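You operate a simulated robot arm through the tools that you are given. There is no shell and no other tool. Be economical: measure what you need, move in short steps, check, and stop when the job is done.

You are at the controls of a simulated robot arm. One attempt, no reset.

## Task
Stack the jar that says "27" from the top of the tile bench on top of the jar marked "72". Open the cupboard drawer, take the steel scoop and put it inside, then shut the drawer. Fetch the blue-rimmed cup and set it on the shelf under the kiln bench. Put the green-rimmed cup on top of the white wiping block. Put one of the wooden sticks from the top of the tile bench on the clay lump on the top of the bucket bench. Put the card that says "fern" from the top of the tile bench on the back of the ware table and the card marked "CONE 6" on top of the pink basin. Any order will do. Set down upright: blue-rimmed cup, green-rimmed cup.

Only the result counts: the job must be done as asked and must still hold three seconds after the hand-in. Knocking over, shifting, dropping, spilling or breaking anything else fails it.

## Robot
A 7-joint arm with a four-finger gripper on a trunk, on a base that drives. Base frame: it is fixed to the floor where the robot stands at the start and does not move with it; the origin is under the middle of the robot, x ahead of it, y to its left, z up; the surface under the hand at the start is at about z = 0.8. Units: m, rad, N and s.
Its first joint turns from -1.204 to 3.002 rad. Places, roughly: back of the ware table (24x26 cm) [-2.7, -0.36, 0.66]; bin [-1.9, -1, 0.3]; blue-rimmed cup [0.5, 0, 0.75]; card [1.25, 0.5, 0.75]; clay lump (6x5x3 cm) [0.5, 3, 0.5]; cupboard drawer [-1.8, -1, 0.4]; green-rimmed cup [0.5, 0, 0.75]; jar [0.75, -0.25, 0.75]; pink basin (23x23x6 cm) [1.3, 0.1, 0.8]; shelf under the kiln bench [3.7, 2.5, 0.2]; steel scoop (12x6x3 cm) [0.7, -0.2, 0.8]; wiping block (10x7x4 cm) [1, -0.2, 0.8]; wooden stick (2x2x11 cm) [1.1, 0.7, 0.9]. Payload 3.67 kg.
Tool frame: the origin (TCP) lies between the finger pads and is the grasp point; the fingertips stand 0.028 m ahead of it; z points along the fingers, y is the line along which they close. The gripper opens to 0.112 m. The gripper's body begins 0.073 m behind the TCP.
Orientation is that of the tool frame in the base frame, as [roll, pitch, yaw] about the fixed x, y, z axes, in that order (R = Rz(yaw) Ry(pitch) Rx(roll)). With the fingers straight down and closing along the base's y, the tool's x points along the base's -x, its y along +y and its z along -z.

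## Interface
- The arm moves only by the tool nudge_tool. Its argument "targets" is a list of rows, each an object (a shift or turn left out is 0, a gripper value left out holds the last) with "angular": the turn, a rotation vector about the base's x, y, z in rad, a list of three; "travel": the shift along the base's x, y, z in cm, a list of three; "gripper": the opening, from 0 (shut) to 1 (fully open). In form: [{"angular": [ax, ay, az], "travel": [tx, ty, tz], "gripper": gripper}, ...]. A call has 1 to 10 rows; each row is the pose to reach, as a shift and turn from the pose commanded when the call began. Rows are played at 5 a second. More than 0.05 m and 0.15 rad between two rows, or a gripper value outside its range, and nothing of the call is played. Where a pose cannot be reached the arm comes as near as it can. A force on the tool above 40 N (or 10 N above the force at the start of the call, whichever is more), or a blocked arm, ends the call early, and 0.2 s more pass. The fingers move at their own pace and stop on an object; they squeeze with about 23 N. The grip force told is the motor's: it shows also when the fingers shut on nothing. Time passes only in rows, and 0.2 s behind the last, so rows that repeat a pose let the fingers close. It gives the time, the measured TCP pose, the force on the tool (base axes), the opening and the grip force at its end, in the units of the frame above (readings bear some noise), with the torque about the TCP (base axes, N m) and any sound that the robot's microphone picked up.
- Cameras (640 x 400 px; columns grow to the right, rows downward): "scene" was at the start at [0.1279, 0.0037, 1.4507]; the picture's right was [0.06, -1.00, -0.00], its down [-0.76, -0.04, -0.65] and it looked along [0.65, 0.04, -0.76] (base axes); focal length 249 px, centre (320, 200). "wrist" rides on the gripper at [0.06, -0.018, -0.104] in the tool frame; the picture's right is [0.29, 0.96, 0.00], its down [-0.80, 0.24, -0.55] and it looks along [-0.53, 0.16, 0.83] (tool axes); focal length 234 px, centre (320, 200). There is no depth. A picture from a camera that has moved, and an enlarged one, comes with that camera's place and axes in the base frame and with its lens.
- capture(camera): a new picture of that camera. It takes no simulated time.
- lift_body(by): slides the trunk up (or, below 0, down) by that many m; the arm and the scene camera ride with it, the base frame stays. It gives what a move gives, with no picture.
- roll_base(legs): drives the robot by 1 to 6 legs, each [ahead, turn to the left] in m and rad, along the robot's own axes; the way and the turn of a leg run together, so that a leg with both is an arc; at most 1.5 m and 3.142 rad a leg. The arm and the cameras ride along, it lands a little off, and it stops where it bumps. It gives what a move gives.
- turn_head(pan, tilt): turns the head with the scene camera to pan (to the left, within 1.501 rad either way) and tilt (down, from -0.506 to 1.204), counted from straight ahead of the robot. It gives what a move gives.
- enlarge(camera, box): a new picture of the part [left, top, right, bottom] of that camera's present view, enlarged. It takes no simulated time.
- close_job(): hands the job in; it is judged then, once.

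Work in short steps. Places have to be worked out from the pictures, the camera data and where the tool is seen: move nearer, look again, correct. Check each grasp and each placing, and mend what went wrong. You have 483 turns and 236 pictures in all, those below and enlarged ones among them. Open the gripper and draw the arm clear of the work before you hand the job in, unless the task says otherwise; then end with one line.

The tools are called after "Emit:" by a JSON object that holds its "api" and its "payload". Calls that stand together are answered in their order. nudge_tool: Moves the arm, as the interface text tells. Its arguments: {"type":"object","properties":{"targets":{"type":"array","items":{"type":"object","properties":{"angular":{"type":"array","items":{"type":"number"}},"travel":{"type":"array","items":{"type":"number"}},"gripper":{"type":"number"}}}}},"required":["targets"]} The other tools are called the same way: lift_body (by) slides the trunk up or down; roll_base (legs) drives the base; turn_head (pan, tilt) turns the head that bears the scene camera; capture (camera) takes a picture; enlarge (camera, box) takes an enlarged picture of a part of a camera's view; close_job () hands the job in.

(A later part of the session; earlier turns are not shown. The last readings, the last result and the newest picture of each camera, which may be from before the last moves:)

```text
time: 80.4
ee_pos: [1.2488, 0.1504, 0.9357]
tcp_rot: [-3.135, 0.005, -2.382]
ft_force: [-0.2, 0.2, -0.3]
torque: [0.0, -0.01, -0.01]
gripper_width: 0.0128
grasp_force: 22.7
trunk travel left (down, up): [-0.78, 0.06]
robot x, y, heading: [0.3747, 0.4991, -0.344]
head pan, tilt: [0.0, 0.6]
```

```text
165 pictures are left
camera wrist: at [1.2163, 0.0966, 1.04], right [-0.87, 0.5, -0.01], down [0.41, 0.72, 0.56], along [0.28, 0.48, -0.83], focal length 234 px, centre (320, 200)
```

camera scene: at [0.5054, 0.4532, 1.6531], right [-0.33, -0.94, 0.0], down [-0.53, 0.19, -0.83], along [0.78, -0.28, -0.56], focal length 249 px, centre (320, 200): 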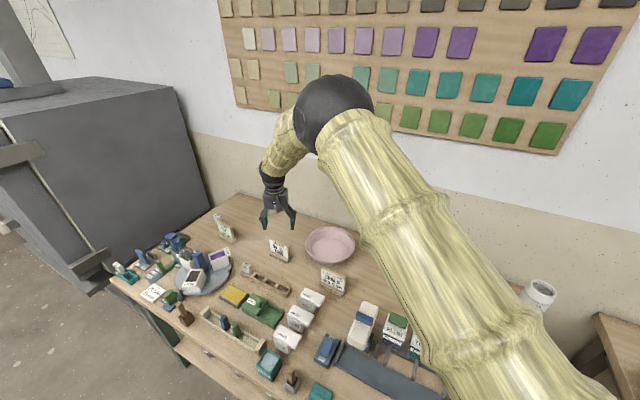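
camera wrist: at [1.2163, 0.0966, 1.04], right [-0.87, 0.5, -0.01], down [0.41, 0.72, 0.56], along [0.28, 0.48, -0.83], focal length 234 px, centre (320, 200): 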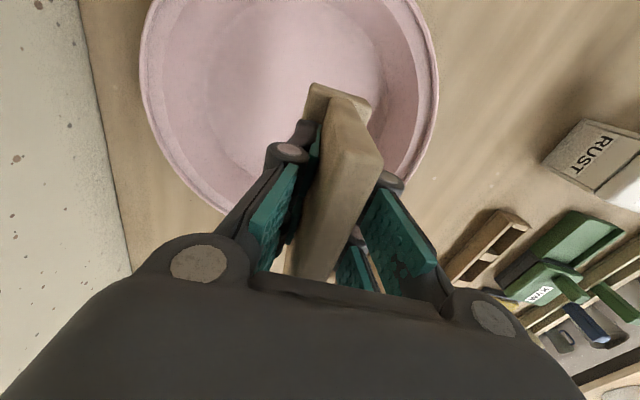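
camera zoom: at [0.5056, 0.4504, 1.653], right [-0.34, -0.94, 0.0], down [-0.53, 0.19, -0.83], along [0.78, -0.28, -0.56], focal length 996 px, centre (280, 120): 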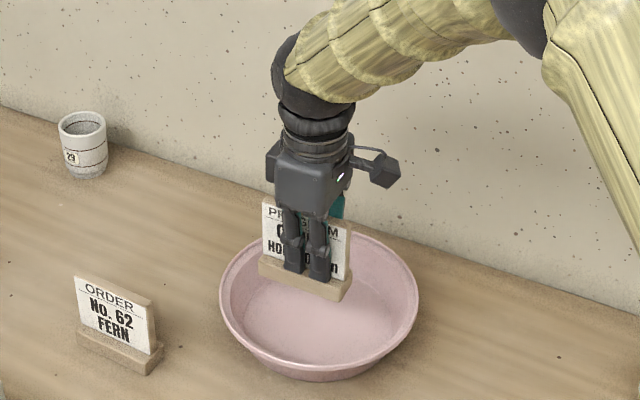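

Refined fit: basin centre ≈ (1.265,0.133), foot centre ≈ (1.267,0.150). I shift -1.5 cm in y and lower gently in small steps, watching for the basin floor.

Emit:
{"api": "nudge_tool", "payload": {"targets": [{"travel": [-0.2, -1.5, 0]}, {"travel": [-0.2, -1.5, -1.5]}, {"travel": [-0.2, -1.5, -2.5]}, {"travel": [-0.2, -1.5, -3]}]}}

Emit:
{"api": "nudge_tool", "payload": {"targets": [{"travel": [0, 0, -0.25]}, {"travel": [0, 0, -0.5]}]}}

```text
time: 81.4
ee_pos: [1.2479, 0.1374, 0.9058]
tcp_rot: [-3.137, 0.005, -2.379]
ft_force: [0.8, 0.1, -0.9]
torque: [-0.02, 0.04, 0.05]
gripper_width: 0.0128
grasp_force: 22.9
trunk travel left (down, up): [-0.78, 0.06]
robot x, y, heading: [0.3744, 0.5043, -0.338]
head pan, tilt: [0.0, 0.6]
```

```text
time: 82.0
ee_pos: [1.2467, 0.1354, 0.9013]
tcp_rot: [-3.133, 0.008, -2.382]
ft_force: [-0.7, -1.3, 7.7]
torque: [-0.04, 0.21, 0.02]
gripper_width: 0.0129
grasp_force: 23.0
trunk travel left (down, up): [-0.78, 0.06]
robot x, y, heading: [0.3763, 0.5016, -0.342]
head pan, tilt: [0.0, 0.6]
```

Contact again at the same height (0.901), which suggests the basin's floor really is there. I look closely.

Emit:
{"api": "enlarge", "payload": {"camera": "scene", "box": [295, 185, 365, 255]}}

Emit:
{"api": "enlarge", "payload": {"camera": "wrist", "box": [160, 0, 480, 280]}}

```text
5.71 times, centred on (330, 220) of scene
camera zoom: at [0.5059, 0.4525, 1.6532], right [-0.34, -0.94, 0.0], down [-0.53, 0.19, -0.83], along [0.78, -0.28, -0.56], focal length 1423 px, centre (263, 86)
```

zoom: 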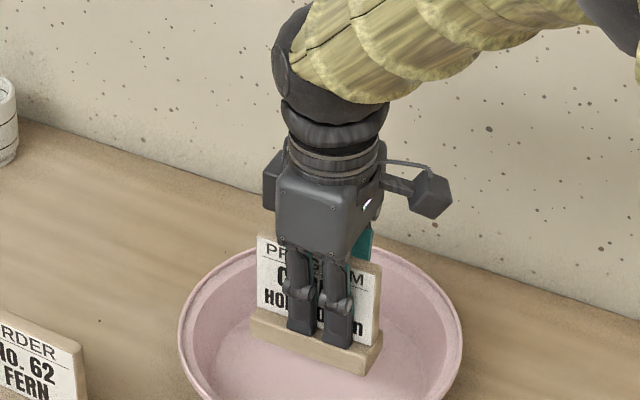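

```text
1.43 times, centred on (320, 140) of wrist
camera zoom: at [1.2148, 0.0835, 1.0057], right [-0.87, 0.5, -0.01], down [0.41, 0.72, 0.56], along [0.28, 0.48, -0.83], focal length 334 px, centre (320, 286)
```

zoom: 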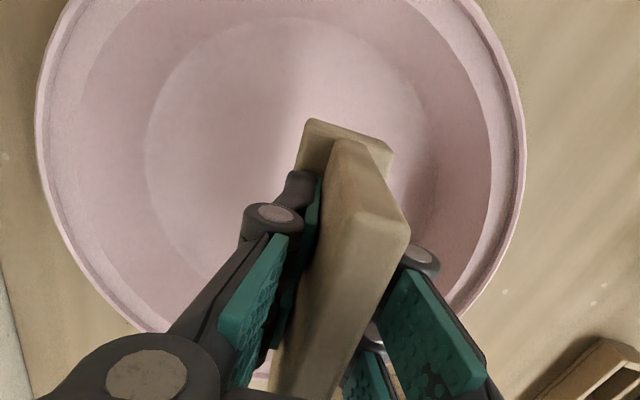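

Both contacts happened at the same height and the foot is centred over the floor disc, so it is resting on the basin floor. I open the fingers a little and see whether it stands.

Emit:
{"api": "nudge_tool", "payload": {"targets": [{"travel": [0, 0, -0.1]}, {"travel": [0, 0, -0.1], "gripper": 0.2}, {"travel": [0, 0, -0.1], "gripper": 0.3}, {"travel": [0, 0, -0.1], "gripper": 0.3}]}}

Emit:
{"api": "enlarge", "payload": {"camera": "scene", "box": [295, 185, 365, 255]}}

```text
time: 83.0
ee_pos: [1.247, 0.1382, 0.9]
tcp_rot: [-3.134, 0.006, -2.381]
ft_force: [-0.3, 0.2, 14.6]
torque: [-0.1, 0.03, 0.04]
gripper_width: 0.0343
grasp_force: 0.1
trunk travel left (down, up): [-0.78, 0.06]
robot x, y, heading: [0.3737, 0.4989, -0.342]
head pan, tilt: [0.0, 0.6]
```

```text
5.71 times, centred on (330, 220) of scene
camera zoom: at [0.505, 0.453, 1.6532], right [-0.33, -0.94, 0.0], down [-0.53, 0.19, -0.83], along [0.78, -0.28, -0.56], focal length 1423 px, centre (263, 86)
```

zoom: 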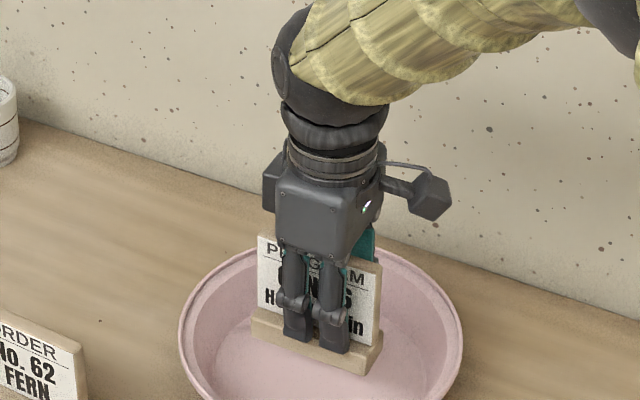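

The fingertips seem to rest on the foot's top; I rise and inspect.

Emit:
{"api": "nudge_tool", "payload": {"targets": [{"travel": [0, 0, 1]}, {"travel": [0, 0, 3]}, {"travel": [0, 0, 6]}, {"travel": [0, 0, 10]}]}}

Emit:
{"api": "enlarge", "payload": {"camera": "scene", "box": [280, 180, 380, 270]}}

Emit:
{"api": "capture", "payload": {"camera": "wrist"}}

```text
time: 84.0
ee_pos: [1.2472, 0.1383, 0.9996]
tcp_rot: [-3.135, 0.006, -2.379]
ft_force: [-1.3, 0.1, -0.1]
torque: [-0.04, -0.04, -0.01]
gripper_width: 0.0335
grasp_force: 0.0
trunk travel left (down, up): [-0.78, 0.06]
robot x, y, heading: [0.3754, 0.4997, -0.34]
head pan, tilt: [0.0, 0.6]
```

```text
4.44 times, centred on (330, 225) of scene
camera zoom: at [0.5046, 0.453, 1.6531], right [-0.34, -0.94, 0.0], down [-0.53, 0.19, -0.83], along [0.78, -0.28, -0.56], focal length 1107 px, centre (276, 89)
```

zoom: 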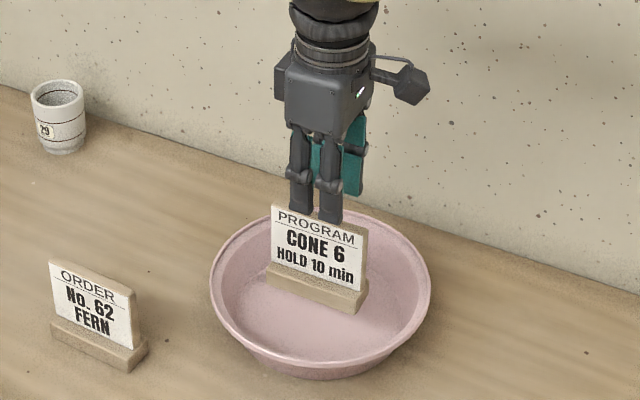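

```text
160 pictures are left
camera wrist: at [1.2142, 0.0852, 1.1045], right [-0.87, 0.5, -0.01], down [0.41, 0.72, 0.56], along [0.28, 0.48, -0.83], focal length 234 px, centre (320, 200)
```

wrist: 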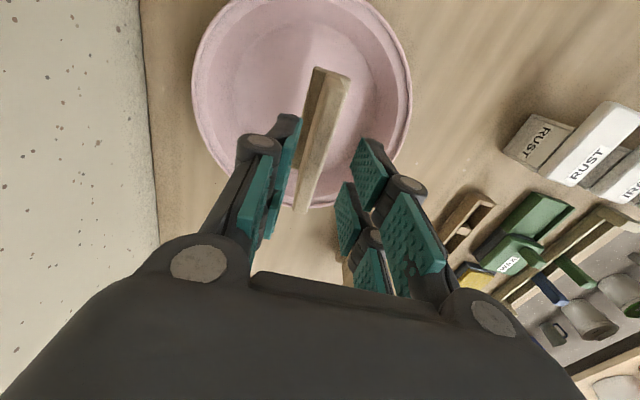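

CONE 6 card stands in the basin. Next the FERN card at about (1.30,0.365): move over it.

Emit:
{"api": "nudge_tool", "payload": {"targets": [{"travel": [1, 4.5, 0], "gripper": 0.4}, {"travel": [2, 9, 0]}, {"travel": [3, 13.5, 0]}, {"travel": [4, 18, 0]}, {"travel": [5, 22.2, 0]}, {"travel": [5, 22.2, 0]}]}}

Emit:
{"api": "capture", "payload": {"camera": "wrist"}}

Emit:
{"api": "enlarge", "payload": {"camera": "scene", "box": [240, 180, 340, 270]}}

```text
time: 85.4
ee_pos: [1.2983, 0.3562, 1.0]
tcp_rot: [-3.136, 0.007, -2.384]
ft_force: [0.7, 0.0, 0.8]
torque: [0.0, -0.02, -0.01]
gripper_width: 0.0449
grasp_force: 0.2
trunk travel left (down, up): [-0.78, 0.06]
robot x, y, heading: [0.3757, 0.5022, -0.342]
head pan, tilt: [0.0, 0.6]
```

```text
159 pictures are left
camera wrist: at [1.2648, 0.3029, 1.1038], right [-0.87, 0.5, -0.01], down [0.41, 0.72, 0.56], along [0.28, 0.48, -0.83], focal length 234 px, centre (320, 200)
```

wrist: 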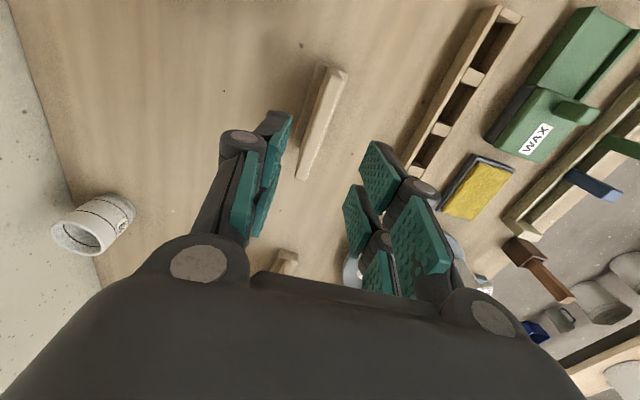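

```text
4.44 times, centred on (290, 225) of scene
camera zoom: at [0.506, 0.4511, 1.653], right [-0.34, -0.94, 0.0], down [-0.53, 0.19, -0.83], along [0.78, -0.28, -0.56], focal length 1107 px, centre (453, 89)
```

zoom: 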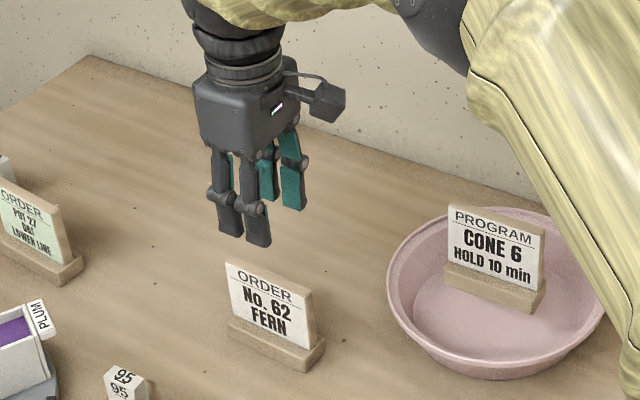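

Aligned over FERN. Descend and grip.

Emit:
{"api": "nudge_tool", "payload": {"targets": [{"travel": [-0.2, 0, -4]}, {"travel": [-0.2, 0, -8]}, {"travel": [-0.2, 0, -11]}, {"travel": [-0.2, 0, -12.8]}, {"travel": [-0.2, 0, -12.8], "gripper": 0}, {"travel": [-0.2, 0, -12.8]}, {"travel": [-0.2, 0, -12.8]}, {"travel": [-0.2, 0, -12.8]}]}}

Emit:
{"api": "nudge_tool", "payload": {"targets": [{"travel": [0, 0, 4]}, {"travel": [0, 0, 8]}, {"travel": [0, 0, 12]}, {"travel": [0, 0, 16]}]}}

Emit:
{"api": "capture", "payload": {"camera": "scene"}}

```text
time: 87.2
ee_pos: [1.2949, 0.3564, 0.8697]
tcp_rot: [-3.135, 0.005, -2.382]
ft_force: [0.3, 0.3, 0.2]
torque: [0.03, -0.02, 0.0]
gripper_width: 0.0126
grasp_force: 23.0
trunk travel left (down, up): [-0.78, 0.06]
robot x, y, heading: [0.3723, 0.4993, -0.343]
head pan, tilt: [0.0, 0.6]
```

```text
time: 88.2
ee_pos: [1.2928, 0.3596, 1.0325]
tcp_rot: [-3.135, 0.006, -2.382]
ft_force: [-0.4, 0.4, -0.8]
torque: [0.01, -0.01, -0.01]
gripper_width: 0.0129
grasp_force: 22.8
trunk travel left (down, up): [-0.78, 0.06]
robot x, y, heading: [0.3738, 0.5039, -0.343]
head pan, tilt: [0.0, 0.6]
```

```text
157 pictures are left
camera scene: at [0.5054, 0.4524, 1.653], right [-0.34, -0.94, 0.0], down [-0.53, 0.19, -0.83], along [0.78, -0.28, -0.56], focal length 249 px, centre (320, 200)
```

scene: 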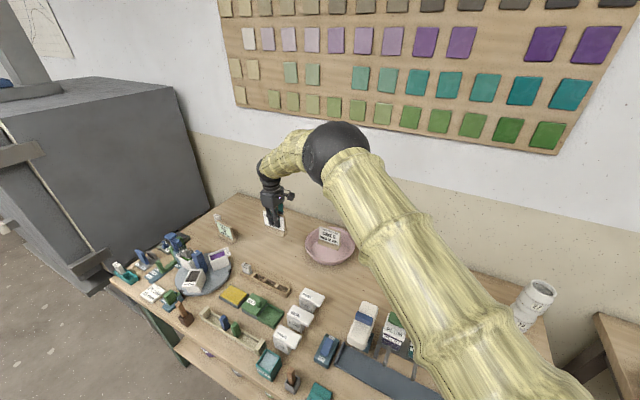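

FERN card is held. I raise it, back away from the bench, and turn right to face along the room toward the ware table side.

Emit:
{"api": "nudge_tool", "payload": {"targets": [{"travel": [0, 0, 4]}, {"travel": [0, 0, 8]}, {"travel": [0, 0, 12]}]}}

Emit:
{"api": "roll_base", "payload": {"legs": [[-0.35, 0]]}}

Emit:
{"api": "roll_base", "payload": {"legs": [[0, -2.04]]}}

Emit:
{"api": "turn_head", "payload": {"pan": 0.0, "tilt": 0.35}}

Emit:
{"api": "capture", "payload": {"camera": "scene"}}

```text
time: 89.0
ee_pos: [1.2948, 0.3599, 1.1534]
tcp_rot: [-3.138, 0.005, -2.379]
ft_force: [0.0, 0.5, -0.1]
torque: [-0.01, -0.02, 0.03]
gripper_width: 0.0129
grasp_force: 23.1
trunk travel left (down, up): [-0.78, 0.06]
robot x, y, heading: [0.3741, 0.4995, -0.342]
head pan, tilt: [0.0, 0.6]
```

```text
time: 91.3
ee_pos: [0.9688, 0.4741, 1.1519]
tcp_rot: [-3.136, 0.005, -2.385]
ft_force: [-0.5, 0.1, -0.8]
torque: [0.01, -0.03, 0.02]
gripper_width: 0.0127
grasp_force: 23.1
trunk travel left (down, up): [-0.78, 0.06]
robot x, y, heading: [0.0491, 0.6174, -0.349]
head pan, tilt: [0.0, 0.6]
```

```text
time: 96.5
ee_pos: [-0.4895, -0.1424, 1.1532]
tcp_rot: [-3.136, 0.004, 1.862]
ft_force: [0.1, -0.9, 0.1]
torque: [0.0, 0.01, -0.01]
gripper_width: 0.0129
grasp_force: 23.2
trunk travel left (down, up): [-0.78, 0.06]
robot x, y, heading: [0.051, 0.6161, -2.378]
head pan, tilt: [0.0, 0.6]
```

```text
time: 97.3
ee_pos: [-0.491, -0.1428, 1.1524]
tcp_rot: [-3.137, 0.006, 1.861]
ft_force: [-0.1, -0.6, -2.0]
torque: [0.01, 0.0, -0.01]
gripper_width: 0.0129
grasp_force: 23.3
trunk travel left (down, up): [-0.78, 0.06]
robot x, y, heading: [0.0503, 0.6141, -2.381]
head pan, tilt: [0.0, 0.351]
```

```text
156 pictures are left
camera scene: at [-0.0538, 0.516, 1.6756], right [-0.69, 0.72, 0.0], down [0.25, 0.24, -0.94], along [-0.68, -0.65, -0.34], focal length 249 px, centre (320, 200)
```

scene: 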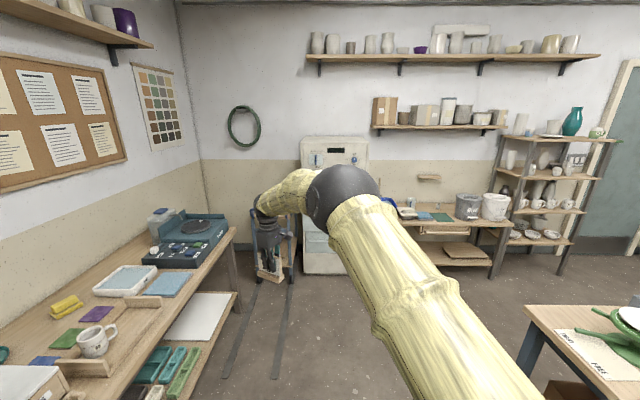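

The far wall shows the white cupboard and the ware table with buckets. Enlarge these.

Emit:
{"api": "enlarge", "payload": {"camera": "scene", "box": [370, 150, 550, 290]}}

Emit:
{"api": "enlarge", "payload": {"camera": "scene", "box": [190, 120, 410, 390]}}

```text
2.86 times, centred on (460, 220) of scene
camera zoom: at [-0.0538, 0.516, 1.6756], right [-0.69, 0.72, 0.0], down [0.25, 0.24, -0.94], along [-0.68, -0.65, -0.34], focal length 712 px, centre (-80, 143)
```

zoom: 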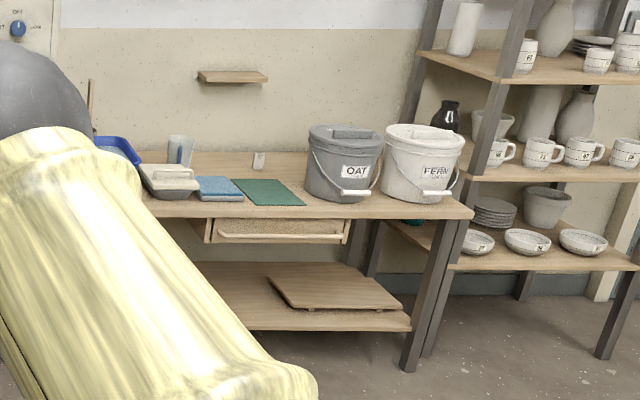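

```text
1.48 times, centred on (300, 255) of scene
camera zoom: at [-0.0538, 0.516, 1.6756], right [-0.69, 0.72, 0.0], down [0.25, 0.24, -0.94], along [-0.68, -0.65, -0.34], focal length 369 px, centre (350, 118)
```

zoom: 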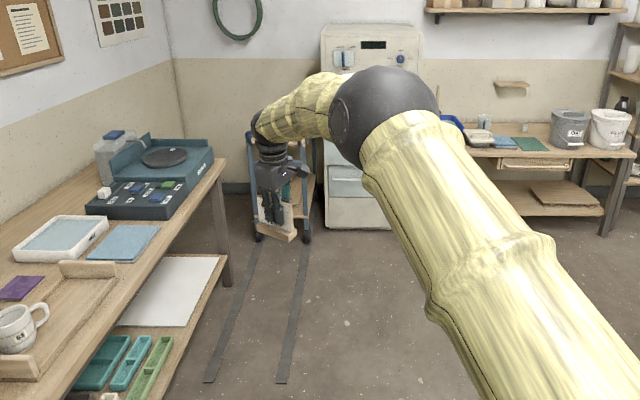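

To drive safely I need a compact carrying pose. The hand is over free floor now, so I lower it and pull it in to r≈0.55.

Emit:
{"api": "nudge_tool", "payload": {"targets": [{"travel": [0, 0, -4]}, {"travel": [0, 0, -8]}, {"travel": [0, 0, -12]}, {"travel": [2, 2.8, -14.5]}, {"travel": [4.4, 6.1, -17]}, {"travel": [6.8, 9.5, -19]}, {"travel": [9.3, 13, -20]}, {"travel": [12, 16.6, -20]}, {"travel": [14.7, 20.2, -20]}, {"travel": [17, 24, -20]}]}}

Emit:
{"api": "nudge_tool", "payload": {"targets": [{"travel": [2.3, 3.2, 0]}, {"travel": [4.6, 6.4, 0]}]}}

Emit:
{"api": "capture", "payload": {"camera": "scene"}}

```text
time: 99.5
ee_pos: [-0.323, 0.105, 0.9459]
tcp_rot: [3.129, 0.004, 1.844]
ft_force: [-0.3, 0.8, -1.7]
torque: [0.01, 0.02, 0.02]
gripper_width: 0.0127
grasp_force: 22.7
trunk travel left (down, up): [-0.78, 0.06]
robot x, y, heading: [0.0479, 0.6142, -2.382]
head pan, tilt: [0.0, 0.351]
```

```text
time: 100.3
ee_pos: [-0.2621, 0.184, 0.9188]
tcp_rot: [3.059, -0.015, 1.827]
ft_force: [-0.4, 0.5, -2.2]
torque: [0.0, 0.01, 0.03]
gripper_width: 0.0128
grasp_force: 22.3
trunk travel left (down, up): [-0.78, 0.06]
robot x, y, heading: [0.0479, 0.6167, -2.382]
head pan, tilt: [0.0, 0.351]
stopped in row 2: the arm was blocked; the commanded pose is now the measured one
```

```text
153 pictures are left
camera scene: at [-0.0546, 0.5165, 1.6757], right [-0.69, 0.72, 0.0], down [0.25, 0.24, -0.94], along [-0.68, -0.65, -0.34], focal length 249 px, centre (320, 200)
```

scene: 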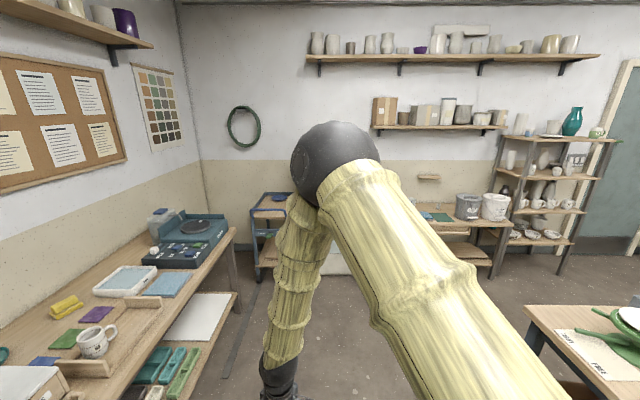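

Pulled in to r≈0.53 (fold limit). I ease out 3 cm and level the tool, then drive the first stretch.

Emit:
{"api": "nudge_tool", "payload": {"targets": [{"travel": [-1, -1.4, 0], "angular": [-0.018, 0.038, 0]}, {"travel": [-2, -2.8, 0], "angular": [-0.036, 0.075, 0]}, {"travel": [-2, -2.8, 0], "angular": [-0.036, 0.075, 0]}]}}

Emit:
{"api": "roll_base", "payload": {"legs": [[0, -0.25], [0.7, 0], [0.65, 0]]}}

Emit:
{"api": "turn_head", "payload": {"pan": -0.4, "tilt": 0.5}}

Emit:
{"api": "capture", "payload": {"camera": "scene"}}

```text
time: 101.1
ee_pos: [-0.2908, 0.1534, 0.9273]
tcp_rot: [3.128, 0.019, 1.798]
ft_force: [0.4, -0.3, -1.3]
torque: [0.05, -0.01, -0.01]
gripper_width: 0.0132
grasp_force: 23.3
trunk travel left (down, up): [-0.78, 0.06]
robot x, y, heading: [0.05, 0.6137, -2.376]
head pan, tilt: [0.0, 0.351]
```

```text
time: 108.9
ee_pos: [-1.5559, -0.3789, 0.9213]
tcp_rot: [3.119, 0.012, 1.533]
ft_force: [-0.7, -0.2, -0.9]
torque: [-0.02, 0.01, 0.0]
gripper_width: 0.0129
grasp_force: 23.0
trunk travel left (down, up): [-0.78, 0.06]
robot x, y, heading: [-1.1096, -0.0261, -2.65]
head pan, tilt: [0.0, 0.351]
```

```text
time: 109.8
ee_pos: [-1.5552, -0.3797, 0.9214]
tcp_rot: [3.118, 0.014, 1.531]
ft_force: [-0.3, -0.4, -1.8]
torque: [0.04, -0.02, 0.0]
gripper_width: 0.0127
grasp_force: 23.4
trunk travel left (down, up): [-0.78, 0.06]
robot x, y, heading: [-1.1066, -0.0249, -2.647]
head pan, tilt: [-0.4, 0.499]
```

```text
152 pictures are left
camera scene: at [-1.242, -0.0587, 1.6621], right [-0.09, 1.0, 0.0], down [0.48, 0.04, -0.88], along [-0.87, -0.08, -0.48], focal length 249 px, centre (320, 200)
```

scene: 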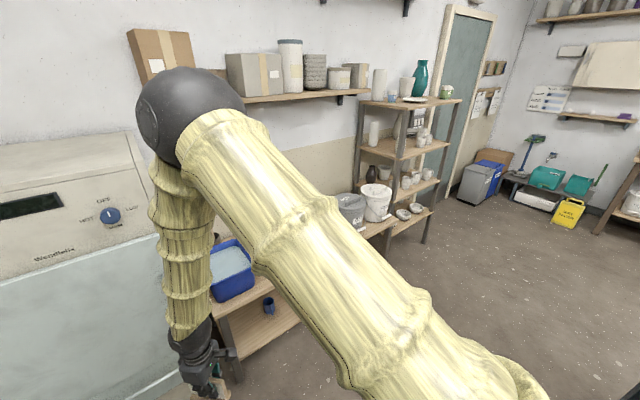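

At the waypoint. Next leg to a station in front of the ware table (about (-2.01,0.15)), then turn to face it.

Emit:
{"api": "roll_base", "payload": {"legs": [[0, -0.69], [0.92, 0], [0, 0.886]]}}

Emit:
{"api": "turn_head", "payload": {"pan": -0.1, "tilt": 0.75}}

Emit:
{"api": "capture", "payload": {"camera": "scene"}}

Emit:
{"api": "capture", "payload": {"camera": "wrist"}}

```text
time: 118.7
ee_pos: [-2.3957, -0.257, 0.9228]
tcp_rot: [3.12, 0.014, 1.687]
ft_force: [0.2, -0.3, -1.0]
torque: [-0.02, -0.02, -0.01]
gripper_width: 0.013
grasp_force: 22.7
trunk travel left (down, up): [-0.78, 0.06]
robot x, y, heading: [-2.0069, 0.1628, -2.491]
head pan, tilt: [-0.4, 0.499]
heard: snap
```

```text
time: 119.5
ee_pos: [-2.3961, -0.2563, 0.9227]
tcp_rot: [3.121, 0.014, 1.687]
ft_force: [0.3, 0.3, -0.6]
torque: [-0.02, -0.03, 0.01]
gripper_width: 0.0126
grasp_force: 22.7
trunk travel left (down, up): [-0.78, 0.06]
robot x, y, heading: [-2.0069, 0.1596, -2.495]
head pan, tilt: [-0.099, 0.75]
```

```text
151 pictures are left
camera scene: at [-2.1191, 0.089, 1.6401], right [-0.52, 0.85, 0.0], down [0.58, 0.36, -0.73], along [-0.62, -0.38, -0.68], focal length 249 px, centre (320, 200)
```

scene: 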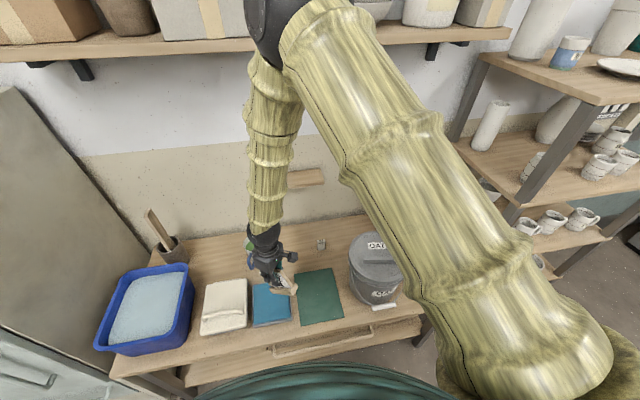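

```text
150 pictures are left
camera wrist: at [-2.4245, -0.1964, 1.0256], right [0.92, 0.4, 0.02], down [0.32, -0.76, 0.57], along [0.24, -0.52, -0.82], focal length 234 px, centre (320, 200)
```

wrist: 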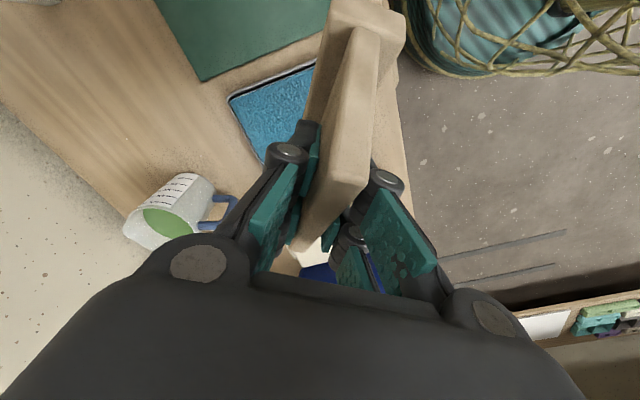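

A "snap" was heard. I look around for what caused it before going on.

Emit:
{"api": "turn_head", "payload": {"pan": 0.0, "tilt": 0.0}}

Emit:
{"api": "capture", "payload": {"camera": "scene"}}

Emit:
{"api": "turn_head", "payload": {"pan": 1.0, "tilt": 0.5}}

Emit:
{"api": "capture", "payload": {"camera": "scene"}}

Emit:
{"api": "turn_head", "payload": {"pan": -1.2, "tilt": 0.5}}

Emit:
{"api": "capture", "payload": {"camera": "scene"}}

```text
time: 120.6
ee_pos: [-2.3963, -0.2563, 0.9226]
tcp_rot: [3.118, 0.014, 1.687]
ft_force: [0.0, 0.6, -0.9]
torque: [-0.02, -0.02, 0.02]
gripper_width: 0.0128
grasp_force: 22.4
trunk travel left (down, up): [-0.78, 0.06]
robot x, y, heading: [-2.0076, 0.1673, -2.488]
head pan, tilt: [0.0, 0.0]
```

```text
149 pictures are left
camera scene: at [-2.12, 0.0776, 1.7081], right [-0.6, 0.8, 0.0], down [0.0, 0.0, -1.0], along [-0.8, -0.6, 0.0], focal length 249 px, centre (320, 200)
```

scene: 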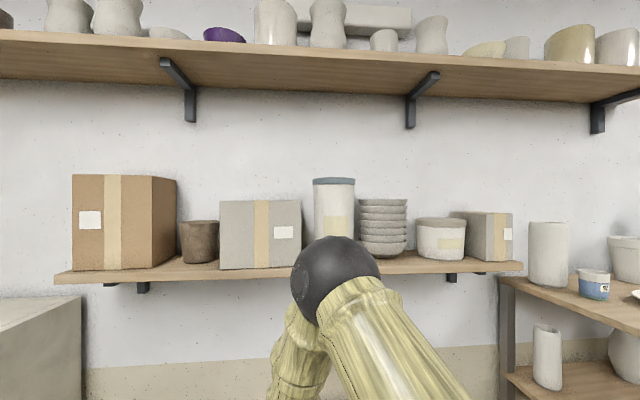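

```text
time: 121.8
ee_pos: [-2.3975, -0.2562, 0.9224]
tcp_rot: [3.119, 0.014, 1.689]
ft_force: [-0.1, -0.6, -0.8]
torque: [-0.02, 0.02, 0.0]
gripper_width: 0.0127
grasp_force: 22.9
trunk travel left (down, up): [-0.78, 0.06]
robot x, y, heading: [-2.0098, 0.1598, -2.491]
head pan, tilt: [1.0, 0.499]
```

```text
148 pictures are left
camera scene: at [-2.0412, 0.0413, 1.6621], right [-1.0, -0.08, 0.0], down [-0.04, 0.48, -0.88], along [0.07, -0.88, -0.48], focal length 249 px, centre (320, 200)
```

scene: 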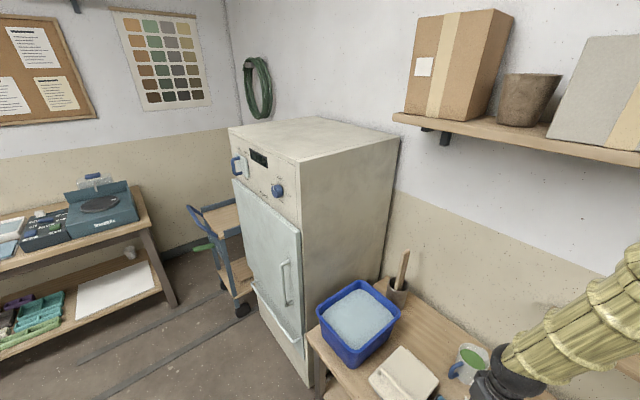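

```text
time: 123.9
ee_pos: [-2.3965, -0.2565, 0.9236]
tcp_rot: [3.118, 0.013, 1.689]
ft_force: [0.1, -0.1, -0.9]
torque: [0.0, 0.01, -0.02]
gripper_width: 0.0128
grasp_force: 22.5
trunk travel left (down, up): [-0.78, 0.06]
robot x, y, heading: [-2.0057, 0.1631, -2.491]
head pan, tilt: [-1.201, 0.499]
```

```text
147 pictures are left
camera scene: at [-2.1258, 0.1797, 1.6621], right [0.52, 0.85, 0.0], down [0.41, -0.25, -0.88], along [-0.75, 0.46, -0.48], focal length 249 px, centre (320, 200)
```

scene: 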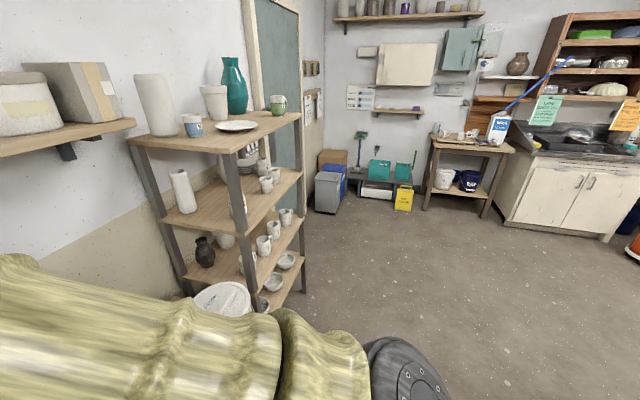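

Nothing visible is disturbed (likely a sound from elsewhere). I extend the card to over the free back strip of the ware table, around (-2.653,-0.405), between the cup and the small cube.

Emit:
{"api": "nudge_tool", "payload": {"targets": [{"travel": [-3.8, -2.2, 0], "angular": [-0.003, 0.02, 0]}, {"travel": [-7.6, -4.4, 0], "angular": [-0.003, 0.02, 0]}, {"travel": [-11.4, -6.6, 0], "angular": [-0.003, 0.02, 0]}, {"travel": [-15.2, -8.8, 0], "angular": [-0.003, 0.02, 0]}, {"travel": [-19, -11, 0], "angular": [-0.003, 0.02, 0]}, {"travel": [-22.8, -13.2, -1], "angular": [-0.003, 0.02, 0]}, {"travel": [-25.7, -14.9, -2], "angular": [-0.003, 0.02, 0]}]}}

Emit:
{"api": "turn_head", "payload": {"pan": 0.0, "tilt": 0.85}}

Emit:
{"api": "capture", "payload": {"camera": "scene"}}

Emit:
{"api": "capture", "payload": {"camera": "wrist"}}

```text
time: 125.5
ee_pos: [-2.6541, -0.4034, 0.899]
tcp_rot: [3.139, 0.014, 1.688]
ft_force: [0.6, 0.0, 0.0]
torque: [-0.02, -0.02, 0.0]
gripper_width: 0.0126
grasp_force: 22.7
trunk travel left (down, up): [-0.78, 0.06]
robot x, y, heading: [-2.0084, 0.1615, -2.493]
head pan, tilt: [-1.201, 0.499]
```

```text
time: 126.9
ee_pos: [-2.6538, -0.4035, 0.902]
tcp_rot: [3.14, 0.014, 1.687]
ft_force: [-0.3, 0.6, -1.5]
torque: [0.03, 0.0, 0.0]
gripper_width: 0.0125
grasp_force: 23.1
trunk travel left (down, up): [-0.78, 0.06]
robot x, y, heading: [-2.0093, 0.1629, -2.496]
head pan, tilt: [0.0, 0.85]
```

```text
146 pictures are left
camera scene: at [-2.1109, 0.0848, 1.6321], right [-0.6, 0.8, 0.0], down [0.6, 0.45, -0.66], along [-0.53, -0.4, -0.75], focal length 249 px, centre (320, 200)
```

scene: 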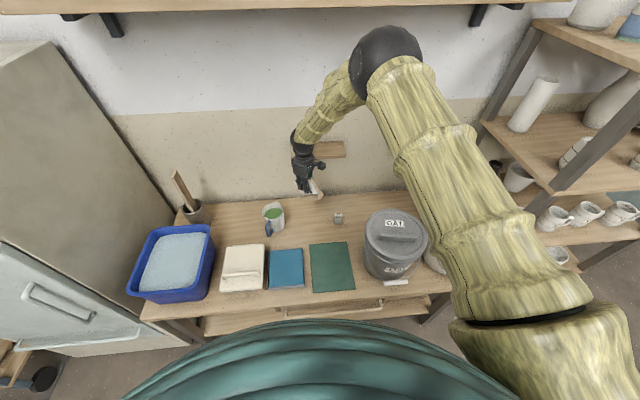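

```text
145 pictures are left
camera wrist: at [-2.6789, -0.3442, 1.0047], right [0.92, 0.4, 0.0], down [0.33, -0.76, 0.57], along [0.22, -0.52, -0.82], focal length 234 px, centre (320, 200)
```

wrist: 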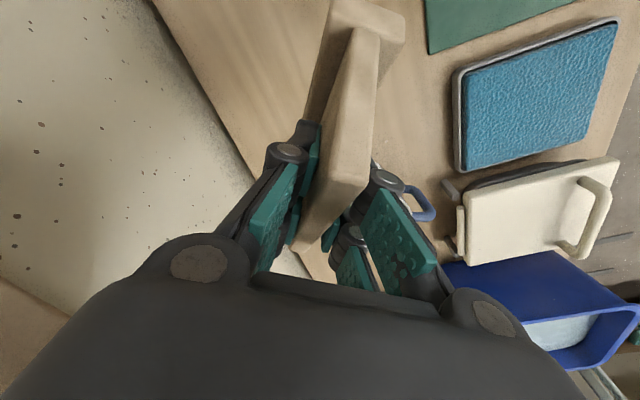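

The drop point sits between cup and cube with ~15 cm each way. Lower toward the table.

Emit:
{"api": "nudge_tool", "payload": {"targets": [{"travel": [0, 0, -4]}, {"travel": [0, 0, -8]}, {"travel": [0, 0, -11]}, {"travel": [0, 0, -13.5]}, {"travel": [0, 0, -15]}]}}

Emit:
{"api": "enlarge", "payload": {"camera": "scene", "box": [240, 150, 380, 250]}}

```text
time: 128.1
ee_pos: [-2.6534, -0.4041, 0.7508]
tcp_rot: [3.14, 0.014, 1.688]
ft_force: [-0.4, 0.1, 0.0]
torque: [-0.02, -0.02, 0.01]
gripper_width: 0.0128
grasp_force: 22.8
trunk travel left (down, up): [-0.78, 0.06]
robot x, y, heading: [-2.0074, 0.162, -2.486]
head pan, tilt: [0.0, 0.85]
```

```text
4.00 times, centred on (310, 200) of scene
camera zoom: at [-2.1108, 0.0847, 1.6321], right [-0.6, 0.8, 0.0], down [0.6, 0.45, -0.66], along [-0.53, -0.4, -0.75], focal length 996 px, centre (360, 200)
```

zoom: 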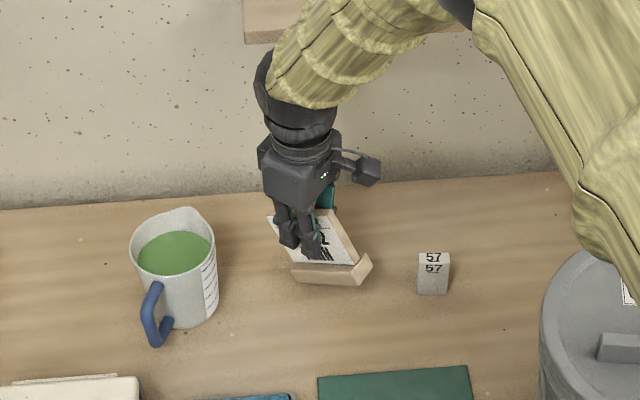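

Just above the table. Small steps to contact.

Emit:
{"api": "nudge_tool", "payload": {"targets": [{"travel": [0, 0, -0.4]}, {"travel": [0, 0, -0.8]}, {"travel": [0, 0, -1.2]}]}}

Emit:
{"api": "nudge_tool", "payload": {"targets": [{"travel": [0, 0, -0.3]}, {"travel": [0, 0, -0.6]}]}}

```text
time: 128.9
ee_pos: [-2.6543, -0.4069, 0.743]
tcp_rot: [-3.139, 0.018, 1.688]
ft_force: [1.6, 1.2, 26.4]
torque: [-0.02, -0.06, 0.0]
gripper_width: 0.0126
grasp_force: 22.9
trunk travel left (down, up): [-0.78, 0.06]
robot x, y, heading: [-2.0084, 0.1643, -2.487]
head pan, tilt: [0.0, 0.85]
```

```text
time: 129.5
ee_pos: [-2.6535, -0.4047, 0.7354]
tcp_rot: [-3.141, 0.016, 1.689]
ft_force: [0.3, 0.3, 22.2]
torque: [-0.14, 0.05, 0.02]
gripper_width: 0.0128
grasp_force: 22.9
trunk travel left (down, up): [-0.78, 0.06]
robot x, y, heading: [-2.009, 0.1608, -2.488]
head pan, tilt: [0.0, 0.85]
```

In contact. Relieve slightly, open, and rise.

Emit:
{"api": "nudge_tool", "payload": {"targets": [{"travel": [0, 0, 0.4]}, {"travel": [0, 0, 0.4], "gripper": 0.3}, {"travel": [0, 0, 0.4], "gripper": 0.35}, {"travel": [0, 0, 3]}, {"travel": [0, 0, 7]}, {"travel": [0, 0, 11]}, {"travel": [0, 0, 15]}]}}

Emit:
{"api": "enlarge", "payload": {"camera": "scene", "box": [240, 150, 380, 250]}}

```text
time: 131.1
ee_pos: [-2.6519, -0.4041, 0.8844]
tcp_rot: [3.141, 0.013, 1.689]
ft_force: [0.6, 0.1, -0.8]
torque: [-0.03, 0.01, 0.01]
gripper_width: 0.0393
grasp_force: 0.1
trunk travel left (down, up): [-0.78, 0.06]
robot x, y, heading: [-2.0095, 0.1611, -2.494]
head pan, tilt: [0.0, 0.85]
```

```text
4.00 times, centred on (310, 200) of scene
camera zoom: at [-2.1093, 0.0858, 1.6321], right [-0.6, 0.8, 0.0], down [0.6, 0.45, -0.66], along [-0.53, -0.4, -0.75], focal length 996 px, centre (360, 200)
```

zoom: 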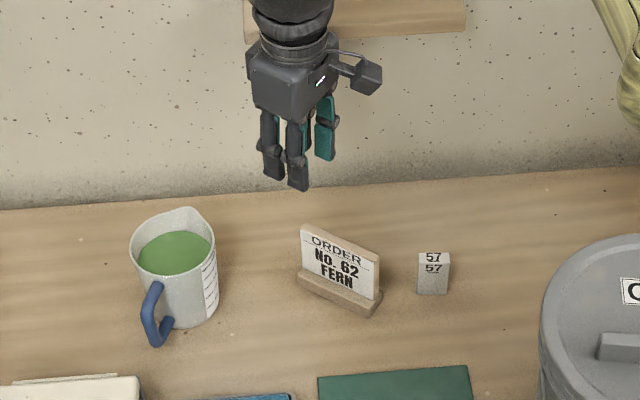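

FERN card stands on the ware table's back. While here I'll open the cupboard drawer. First retract the arm.

Emit:
{"api": "nudge_tool", "payload": {"targets": [{"travel": [3.8, 2.2, 1.5]}, {"travel": [7.6, 4.4, 3]}, {"travel": [11.4, 6.6, 3.5]}, {"travel": [15.2, 8.8, 3.5]}, {"travel": [19, 11, 3.5]}, {"travel": [22.8, 13.2, 3.5]}, {"travel": [24.5, 14.2, 3.5]}]}}

Emit:
{"api": "roll_base", "payload": {"legs": [[0, 2.03], [0.99, 0], [0, -1.92]]}}

Emit:
{"api": "turn_head", "payload": {"pan": 0.0, "tilt": 0.75}}

Emit:
{"api": "capture", "payload": {"camera": "scene"}}

```text
time: 132.7
ee_pos: [-2.4102, -0.2562, 0.9091]
tcp_rot: [3.113, 0.009, 1.661]
ft_force: [-0.2, -0.1, 0.2]
torque: [-0.01, 0.02, 0.02]
gripper_width: 0.0391
grasp_force: 0.0
trunk travel left (down, up): [-0.78, 0.06]
robot x, y, heading: [-2.0093, 0.1645, -2.493]
head pan, tilt: [0.0, 0.85]
```

```text
time: 147.3
ee_pos: [-1.4638, -0.7614, 0.921]
tcp_rot: [3.121, 0.025, 1.778]
ft_force: [-0.3, -0.1, 0.1]
torque: [-0.01, 0.0, 0.01]
gripper_width: 0.0395
grasp_force: 0.2
trunk travel left (down, up): [-0.78, 0.06]
robot x, y, heading: [-1.1152, -0.2937, -2.376]
head pan, tilt: [0.0, 0.85]
```

```text
time: 148.0
ee_pos: [-1.4649, -0.7621, 0.9215]
tcp_rot: [3.117, 0.027, 1.775]
ft_force: [0.1, 0.0, -0.7]
torque: [-0.02, -0.04, -0.03]
gripper_width: 0.039
grasp_force: 0.0
trunk travel left (down, up): [-0.78, 0.06]
robot x, y, heading: [-1.1151, -0.2897, -2.374]
head pan, tilt: [0.0, 0.75]
```

```text
142 pictures are left
camera scene: at [-1.2082, -0.3837, 1.6401], right [-0.69, 0.72, 0.0], down [0.49, 0.47, -0.73], along [-0.53, -0.51, -0.68], focal length 249 px, centre (320, 200)
```

scene: 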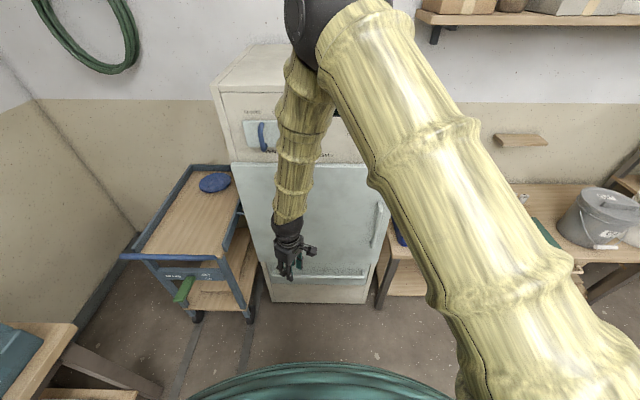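

I enlarge the cupboard's lower part.

Emit:
{"api": "enlarge", "payload": {"camera": "scene", "box": [230, 150, 410, 320]}}

Emit:
{"api": "capture", "payload": {"camera": "wrist"}}

```text
2.35 times, centred on (320, 235) of scene
camera zoom: at [-1.2082, -0.3837, 1.6401], right [-0.69, 0.72, 0.0], down [0.49, 0.47, -0.73], along [-0.53, -0.51, -0.68], focal length 586 px, centre (320, 118)
```

zoom: 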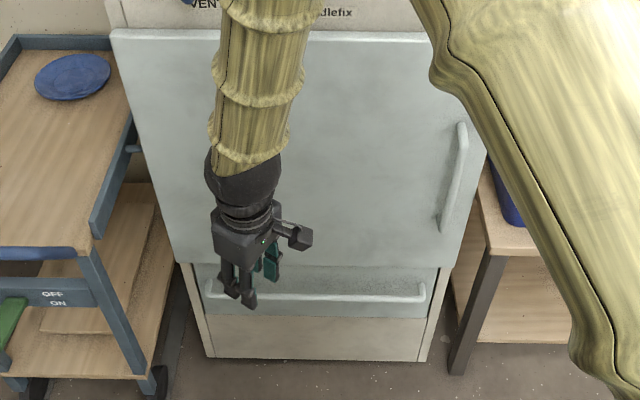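

```text
140 pictures are left
camera wrist: at [-1.498, -0.7036, 1.0237], right [0.88, 0.48, 0.01], down [0.38, -0.72, 0.58], along [0.29, -0.51, -0.81], focal length 234 px, centre (320, 200)
```

wrist: 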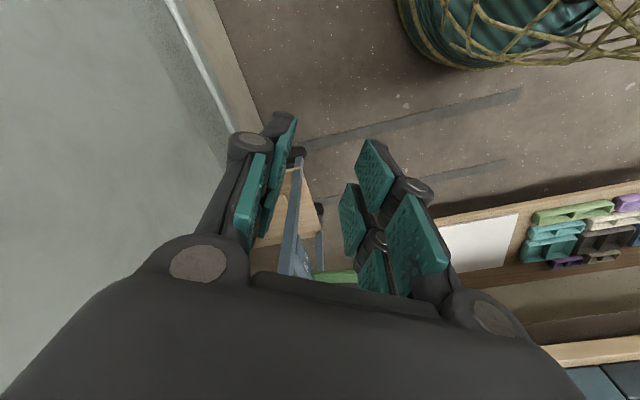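

The drawer handle is a long horizontal bar at about (-1.715,-0.89,0.39), straight ahead. I lower the trunk, then turn the tool to point at it with the fingers closing vertically.

Emit:
{"api": "lift_body", "payload": {"by": -0.35}}

Emit:
{"api": "nudge_tool", "payload": {"targets": [{"angular": [0, 0, 0.14]}, {"angular": [0, 0, 0.28]}, {"angular": [0, 0, 0.42]}, {"angular": [0, 0, 0.558]}, {"angular": [0, 0, 0.558]}]}}

```text
time: 151.4
ee_pos: [-1.4664, -0.7616, 0.5723]
tcp_rot: [3.119, 0.028, 1.775]
ft_force: [-1.0, 0.0, 0.0]
torque: [-0.01, 0.01, 0.01]
gripper_width: 0.0392
grasp_force: 0.1
trunk travel left (down, up): [-0.43, 0.41]
robot x, y, heading: [-1.1154, -0.2878, -2.376]
head pan, tilt: [0.0, 0.75]
```

```text
time: 152.6
ee_pos: [-1.4635, -0.763, 0.5719]
tcp_rot: [3.121, 0.026, 2.336]
ft_force: [0.2, 0.6, -0.9]
torque: [-0.05, 0.01, 0.04]
gripper_width: 0.0395
grasp_force: 0.0
trunk travel left (down, up): [-0.43, 0.41]
robot x, y, heading: [-1.1108, -0.2909, -2.374]
head pan, tilt: [0.0, 0.75]
```

Turn works. Now tilt the tool toward the cupboard (60°) while advancing a bit and lowering.

Emit:
{"api": "nudge_tool", "payload": {"targets": [{"travel": [-0.9, -0.86, -1.5], "angular": [-0.0906, 0.095, 0], "gripper": 0.6}, {"travel": [-1.8, -1.7, -3], "angular": [-0.181, 0.19, 0]}, {"travel": [-2.7, -2.6, -4.5], "angular": [-0.272, 0.285, 0]}, {"travel": [-3.6, -3.45, -6], "angular": [-0.362, 0.38, 0]}, {"travel": [-4.5, -4.3, -7.5], "angular": [-0.453, 0.475, 0]}, {"travel": [-5.4, -5.2, -9], "angular": [-0.543, 0.57, 0]}, {"travel": [-6.3, -6, -10.5], "angular": [-0.634, 0.664, 0]}, {"travel": [-7.2, -6.9, -12], "angular": [-0.724, 0.759, 0]}]}}

Emit:
{"api": "capture", "payload": {"camera": "scene"}}

Emit:
{"api": "capture", "payload": {"camera": "wrist"}}

```text
time: 154.4
ee_pos: [-1.5366, -0.8319, 0.4514]
tcp_rot: [-2.111, 0.01, 2.357]
ft_force: [-0.4, -0.5, -0.7]
torque: [0.02, -0.06, 0.0]
gripper_width: 0.0673
grasp_force: 0.2
out of reach, approached as far as the arm can: row 2
trunk travel left (down, up): [-0.43, 0.41]
robot x, y, heading: [-1.1103, -0.2919, -2.376]
head pan, tilt: [0.0, 0.75]
```

```text
139 pictures are left
camera scene: at [-1.2083, -0.3839, 1.2902], right [-0.69, 0.72, 0.0], down [0.49, 0.47, -0.73], along [-0.53, -0.51, -0.68], focal length 249 px, centre (320, 200)
```

scene: 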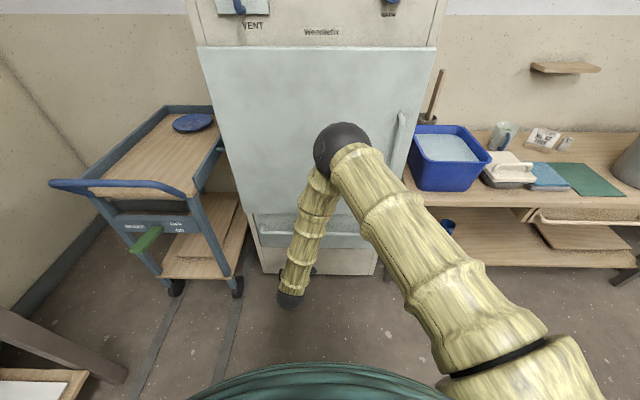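

```text
138 pictures are left
camera wrist: at [-1.5233, -0.7314, 0.5191], right [0.15, 0.55, -0.82], down [0.99, -0.14, 0.09], along [-0.07, -0.83, -0.56], focal length 234 px, centre (320, 200)
```

wrist: 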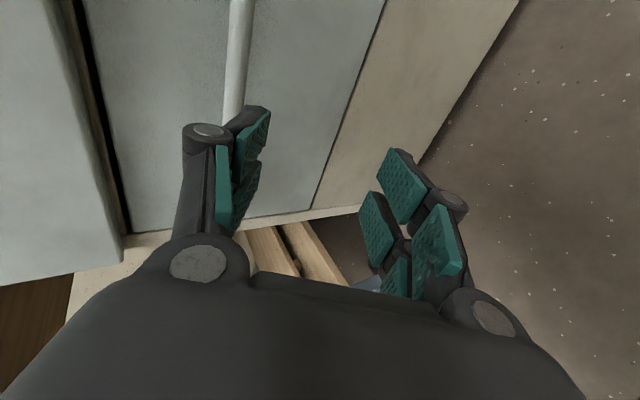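

Tool is tilted. I enlarge the scene around the handle to triangulate its height again.

Emit:
{"api": "enlarge", "payload": {"camera": "scene", "box": [240, 190, 400, 310]}}

```text
3.33 times, centred on (320, 250) of scene
camera zoom: at [-1.2083, -0.3839, 1.2902], right [-0.69, 0.72, 0.0], down [0.49, 0.47, -0.73], along [-0.53, -0.51, -0.68], focal length 830 px, centre (320, 33)
```

zoom: 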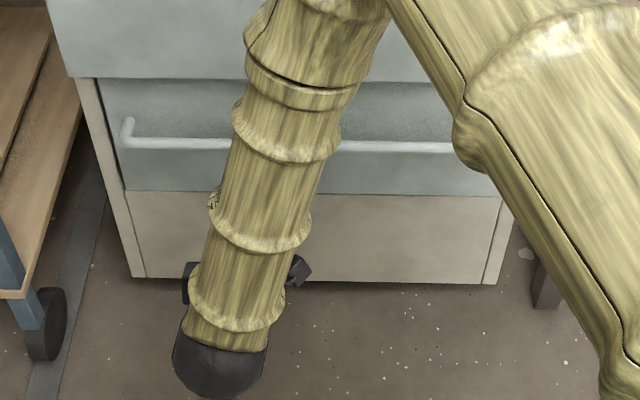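

Triangulated: bar at z≈0.45, d-plane so that its centre is about (-1.679,-0.884,0.45). I go to a pre-grasp point 8 cm back along the tool axis and check with the wrist camera.

Emit:
{"api": "nudge_tool", "payload": {"targets": [{"travel": [-3.1, -0.1, 2]}, {"travel": [-6.2, -0.2, 3.9]}, {"travel": [-9.2, -0.4, 3.9]}, {"travel": [-9.2, -0.4, 3.9]}]}}

Emit:
{"api": "capture", "payload": {"camera": "wrist"}}

```text
time: 155.4
ee_pos: [-1.6294, -0.8368, 0.4915]
tcp_rot: [-2.114, 0.01, 2.358]
ft_force: [0.7, 0.3, 0.2]
torque: [0.0, 0.03, 0.0]
gripper_width: 0.0673
grasp_force: 0.1
trunk travel left (down, up): [-0.43, 0.41]
robot x, y, heading: [-1.1102, -0.2956, -2.375]
head pan, tilt: [0.0, 0.75]
```

```text
136 pictures are left
camera wrist: at [-1.6168, -0.7363, 0.5594], right [0.15, 0.55, -0.82], down [0.99, -0.14, 0.09], along [-0.06, -0.82, -0.56], focal length 234 px, centre (320, 200)
```

wrist: 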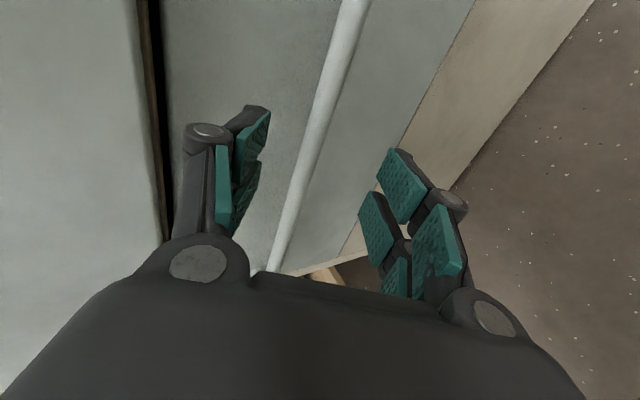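

The bar lies between the fingers on the approach axis. Advance and close on it.

Emit:
{"api": "nudge_tool", "payload": {"targets": [{"travel": [-1.5, -1.4, -1.1]}, {"travel": [-3, -2.8, -2.2]}, {"travel": [-4.1, -3.9, -3]}, {"travel": [-4.1, -3.9, -3], "gripper": 0}, {"travel": [-4.1, -3.9, -3]}, {"travel": [-4.1, -3.9, -3]}]}}

Emit:
{"api": "capture", "payload": {"camera": "wrist"}}

```text
time: 156.8
ee_pos: [-1.6685, -0.8773, 0.4621]
tcp_rot: [-2.112, 0.011, 2.356]
ft_force: [-0.2, -0.4, 8.2]
torque: [-1.18, -1.05, -1.06]
gripper_width: 0.0152
grasp_force: 44.6
trunk travel left (down, up): [-0.43, 0.41]
robot x, y, heading: [-1.1158, -0.2908, -2.377]
head pan, tilt: [0.0, 0.75]
```

```text
135 pictures are left
camera wrist: at [-1.6557, -0.7768, 0.5309], right [0.15, 0.55, -0.82], down [0.99, -0.14, 0.09], along [-0.07, -0.83, -0.56], focal length 234 px, centre (320, 200)
```

wrist: 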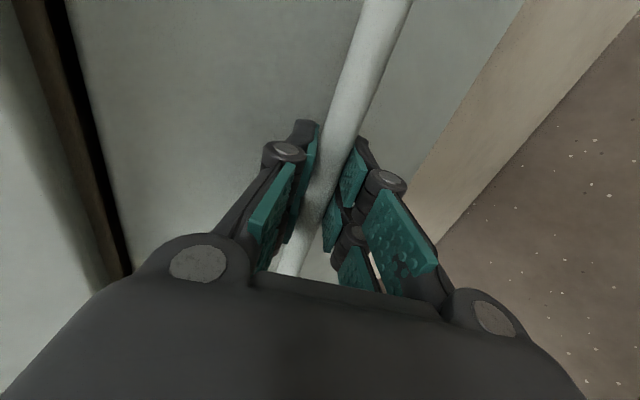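

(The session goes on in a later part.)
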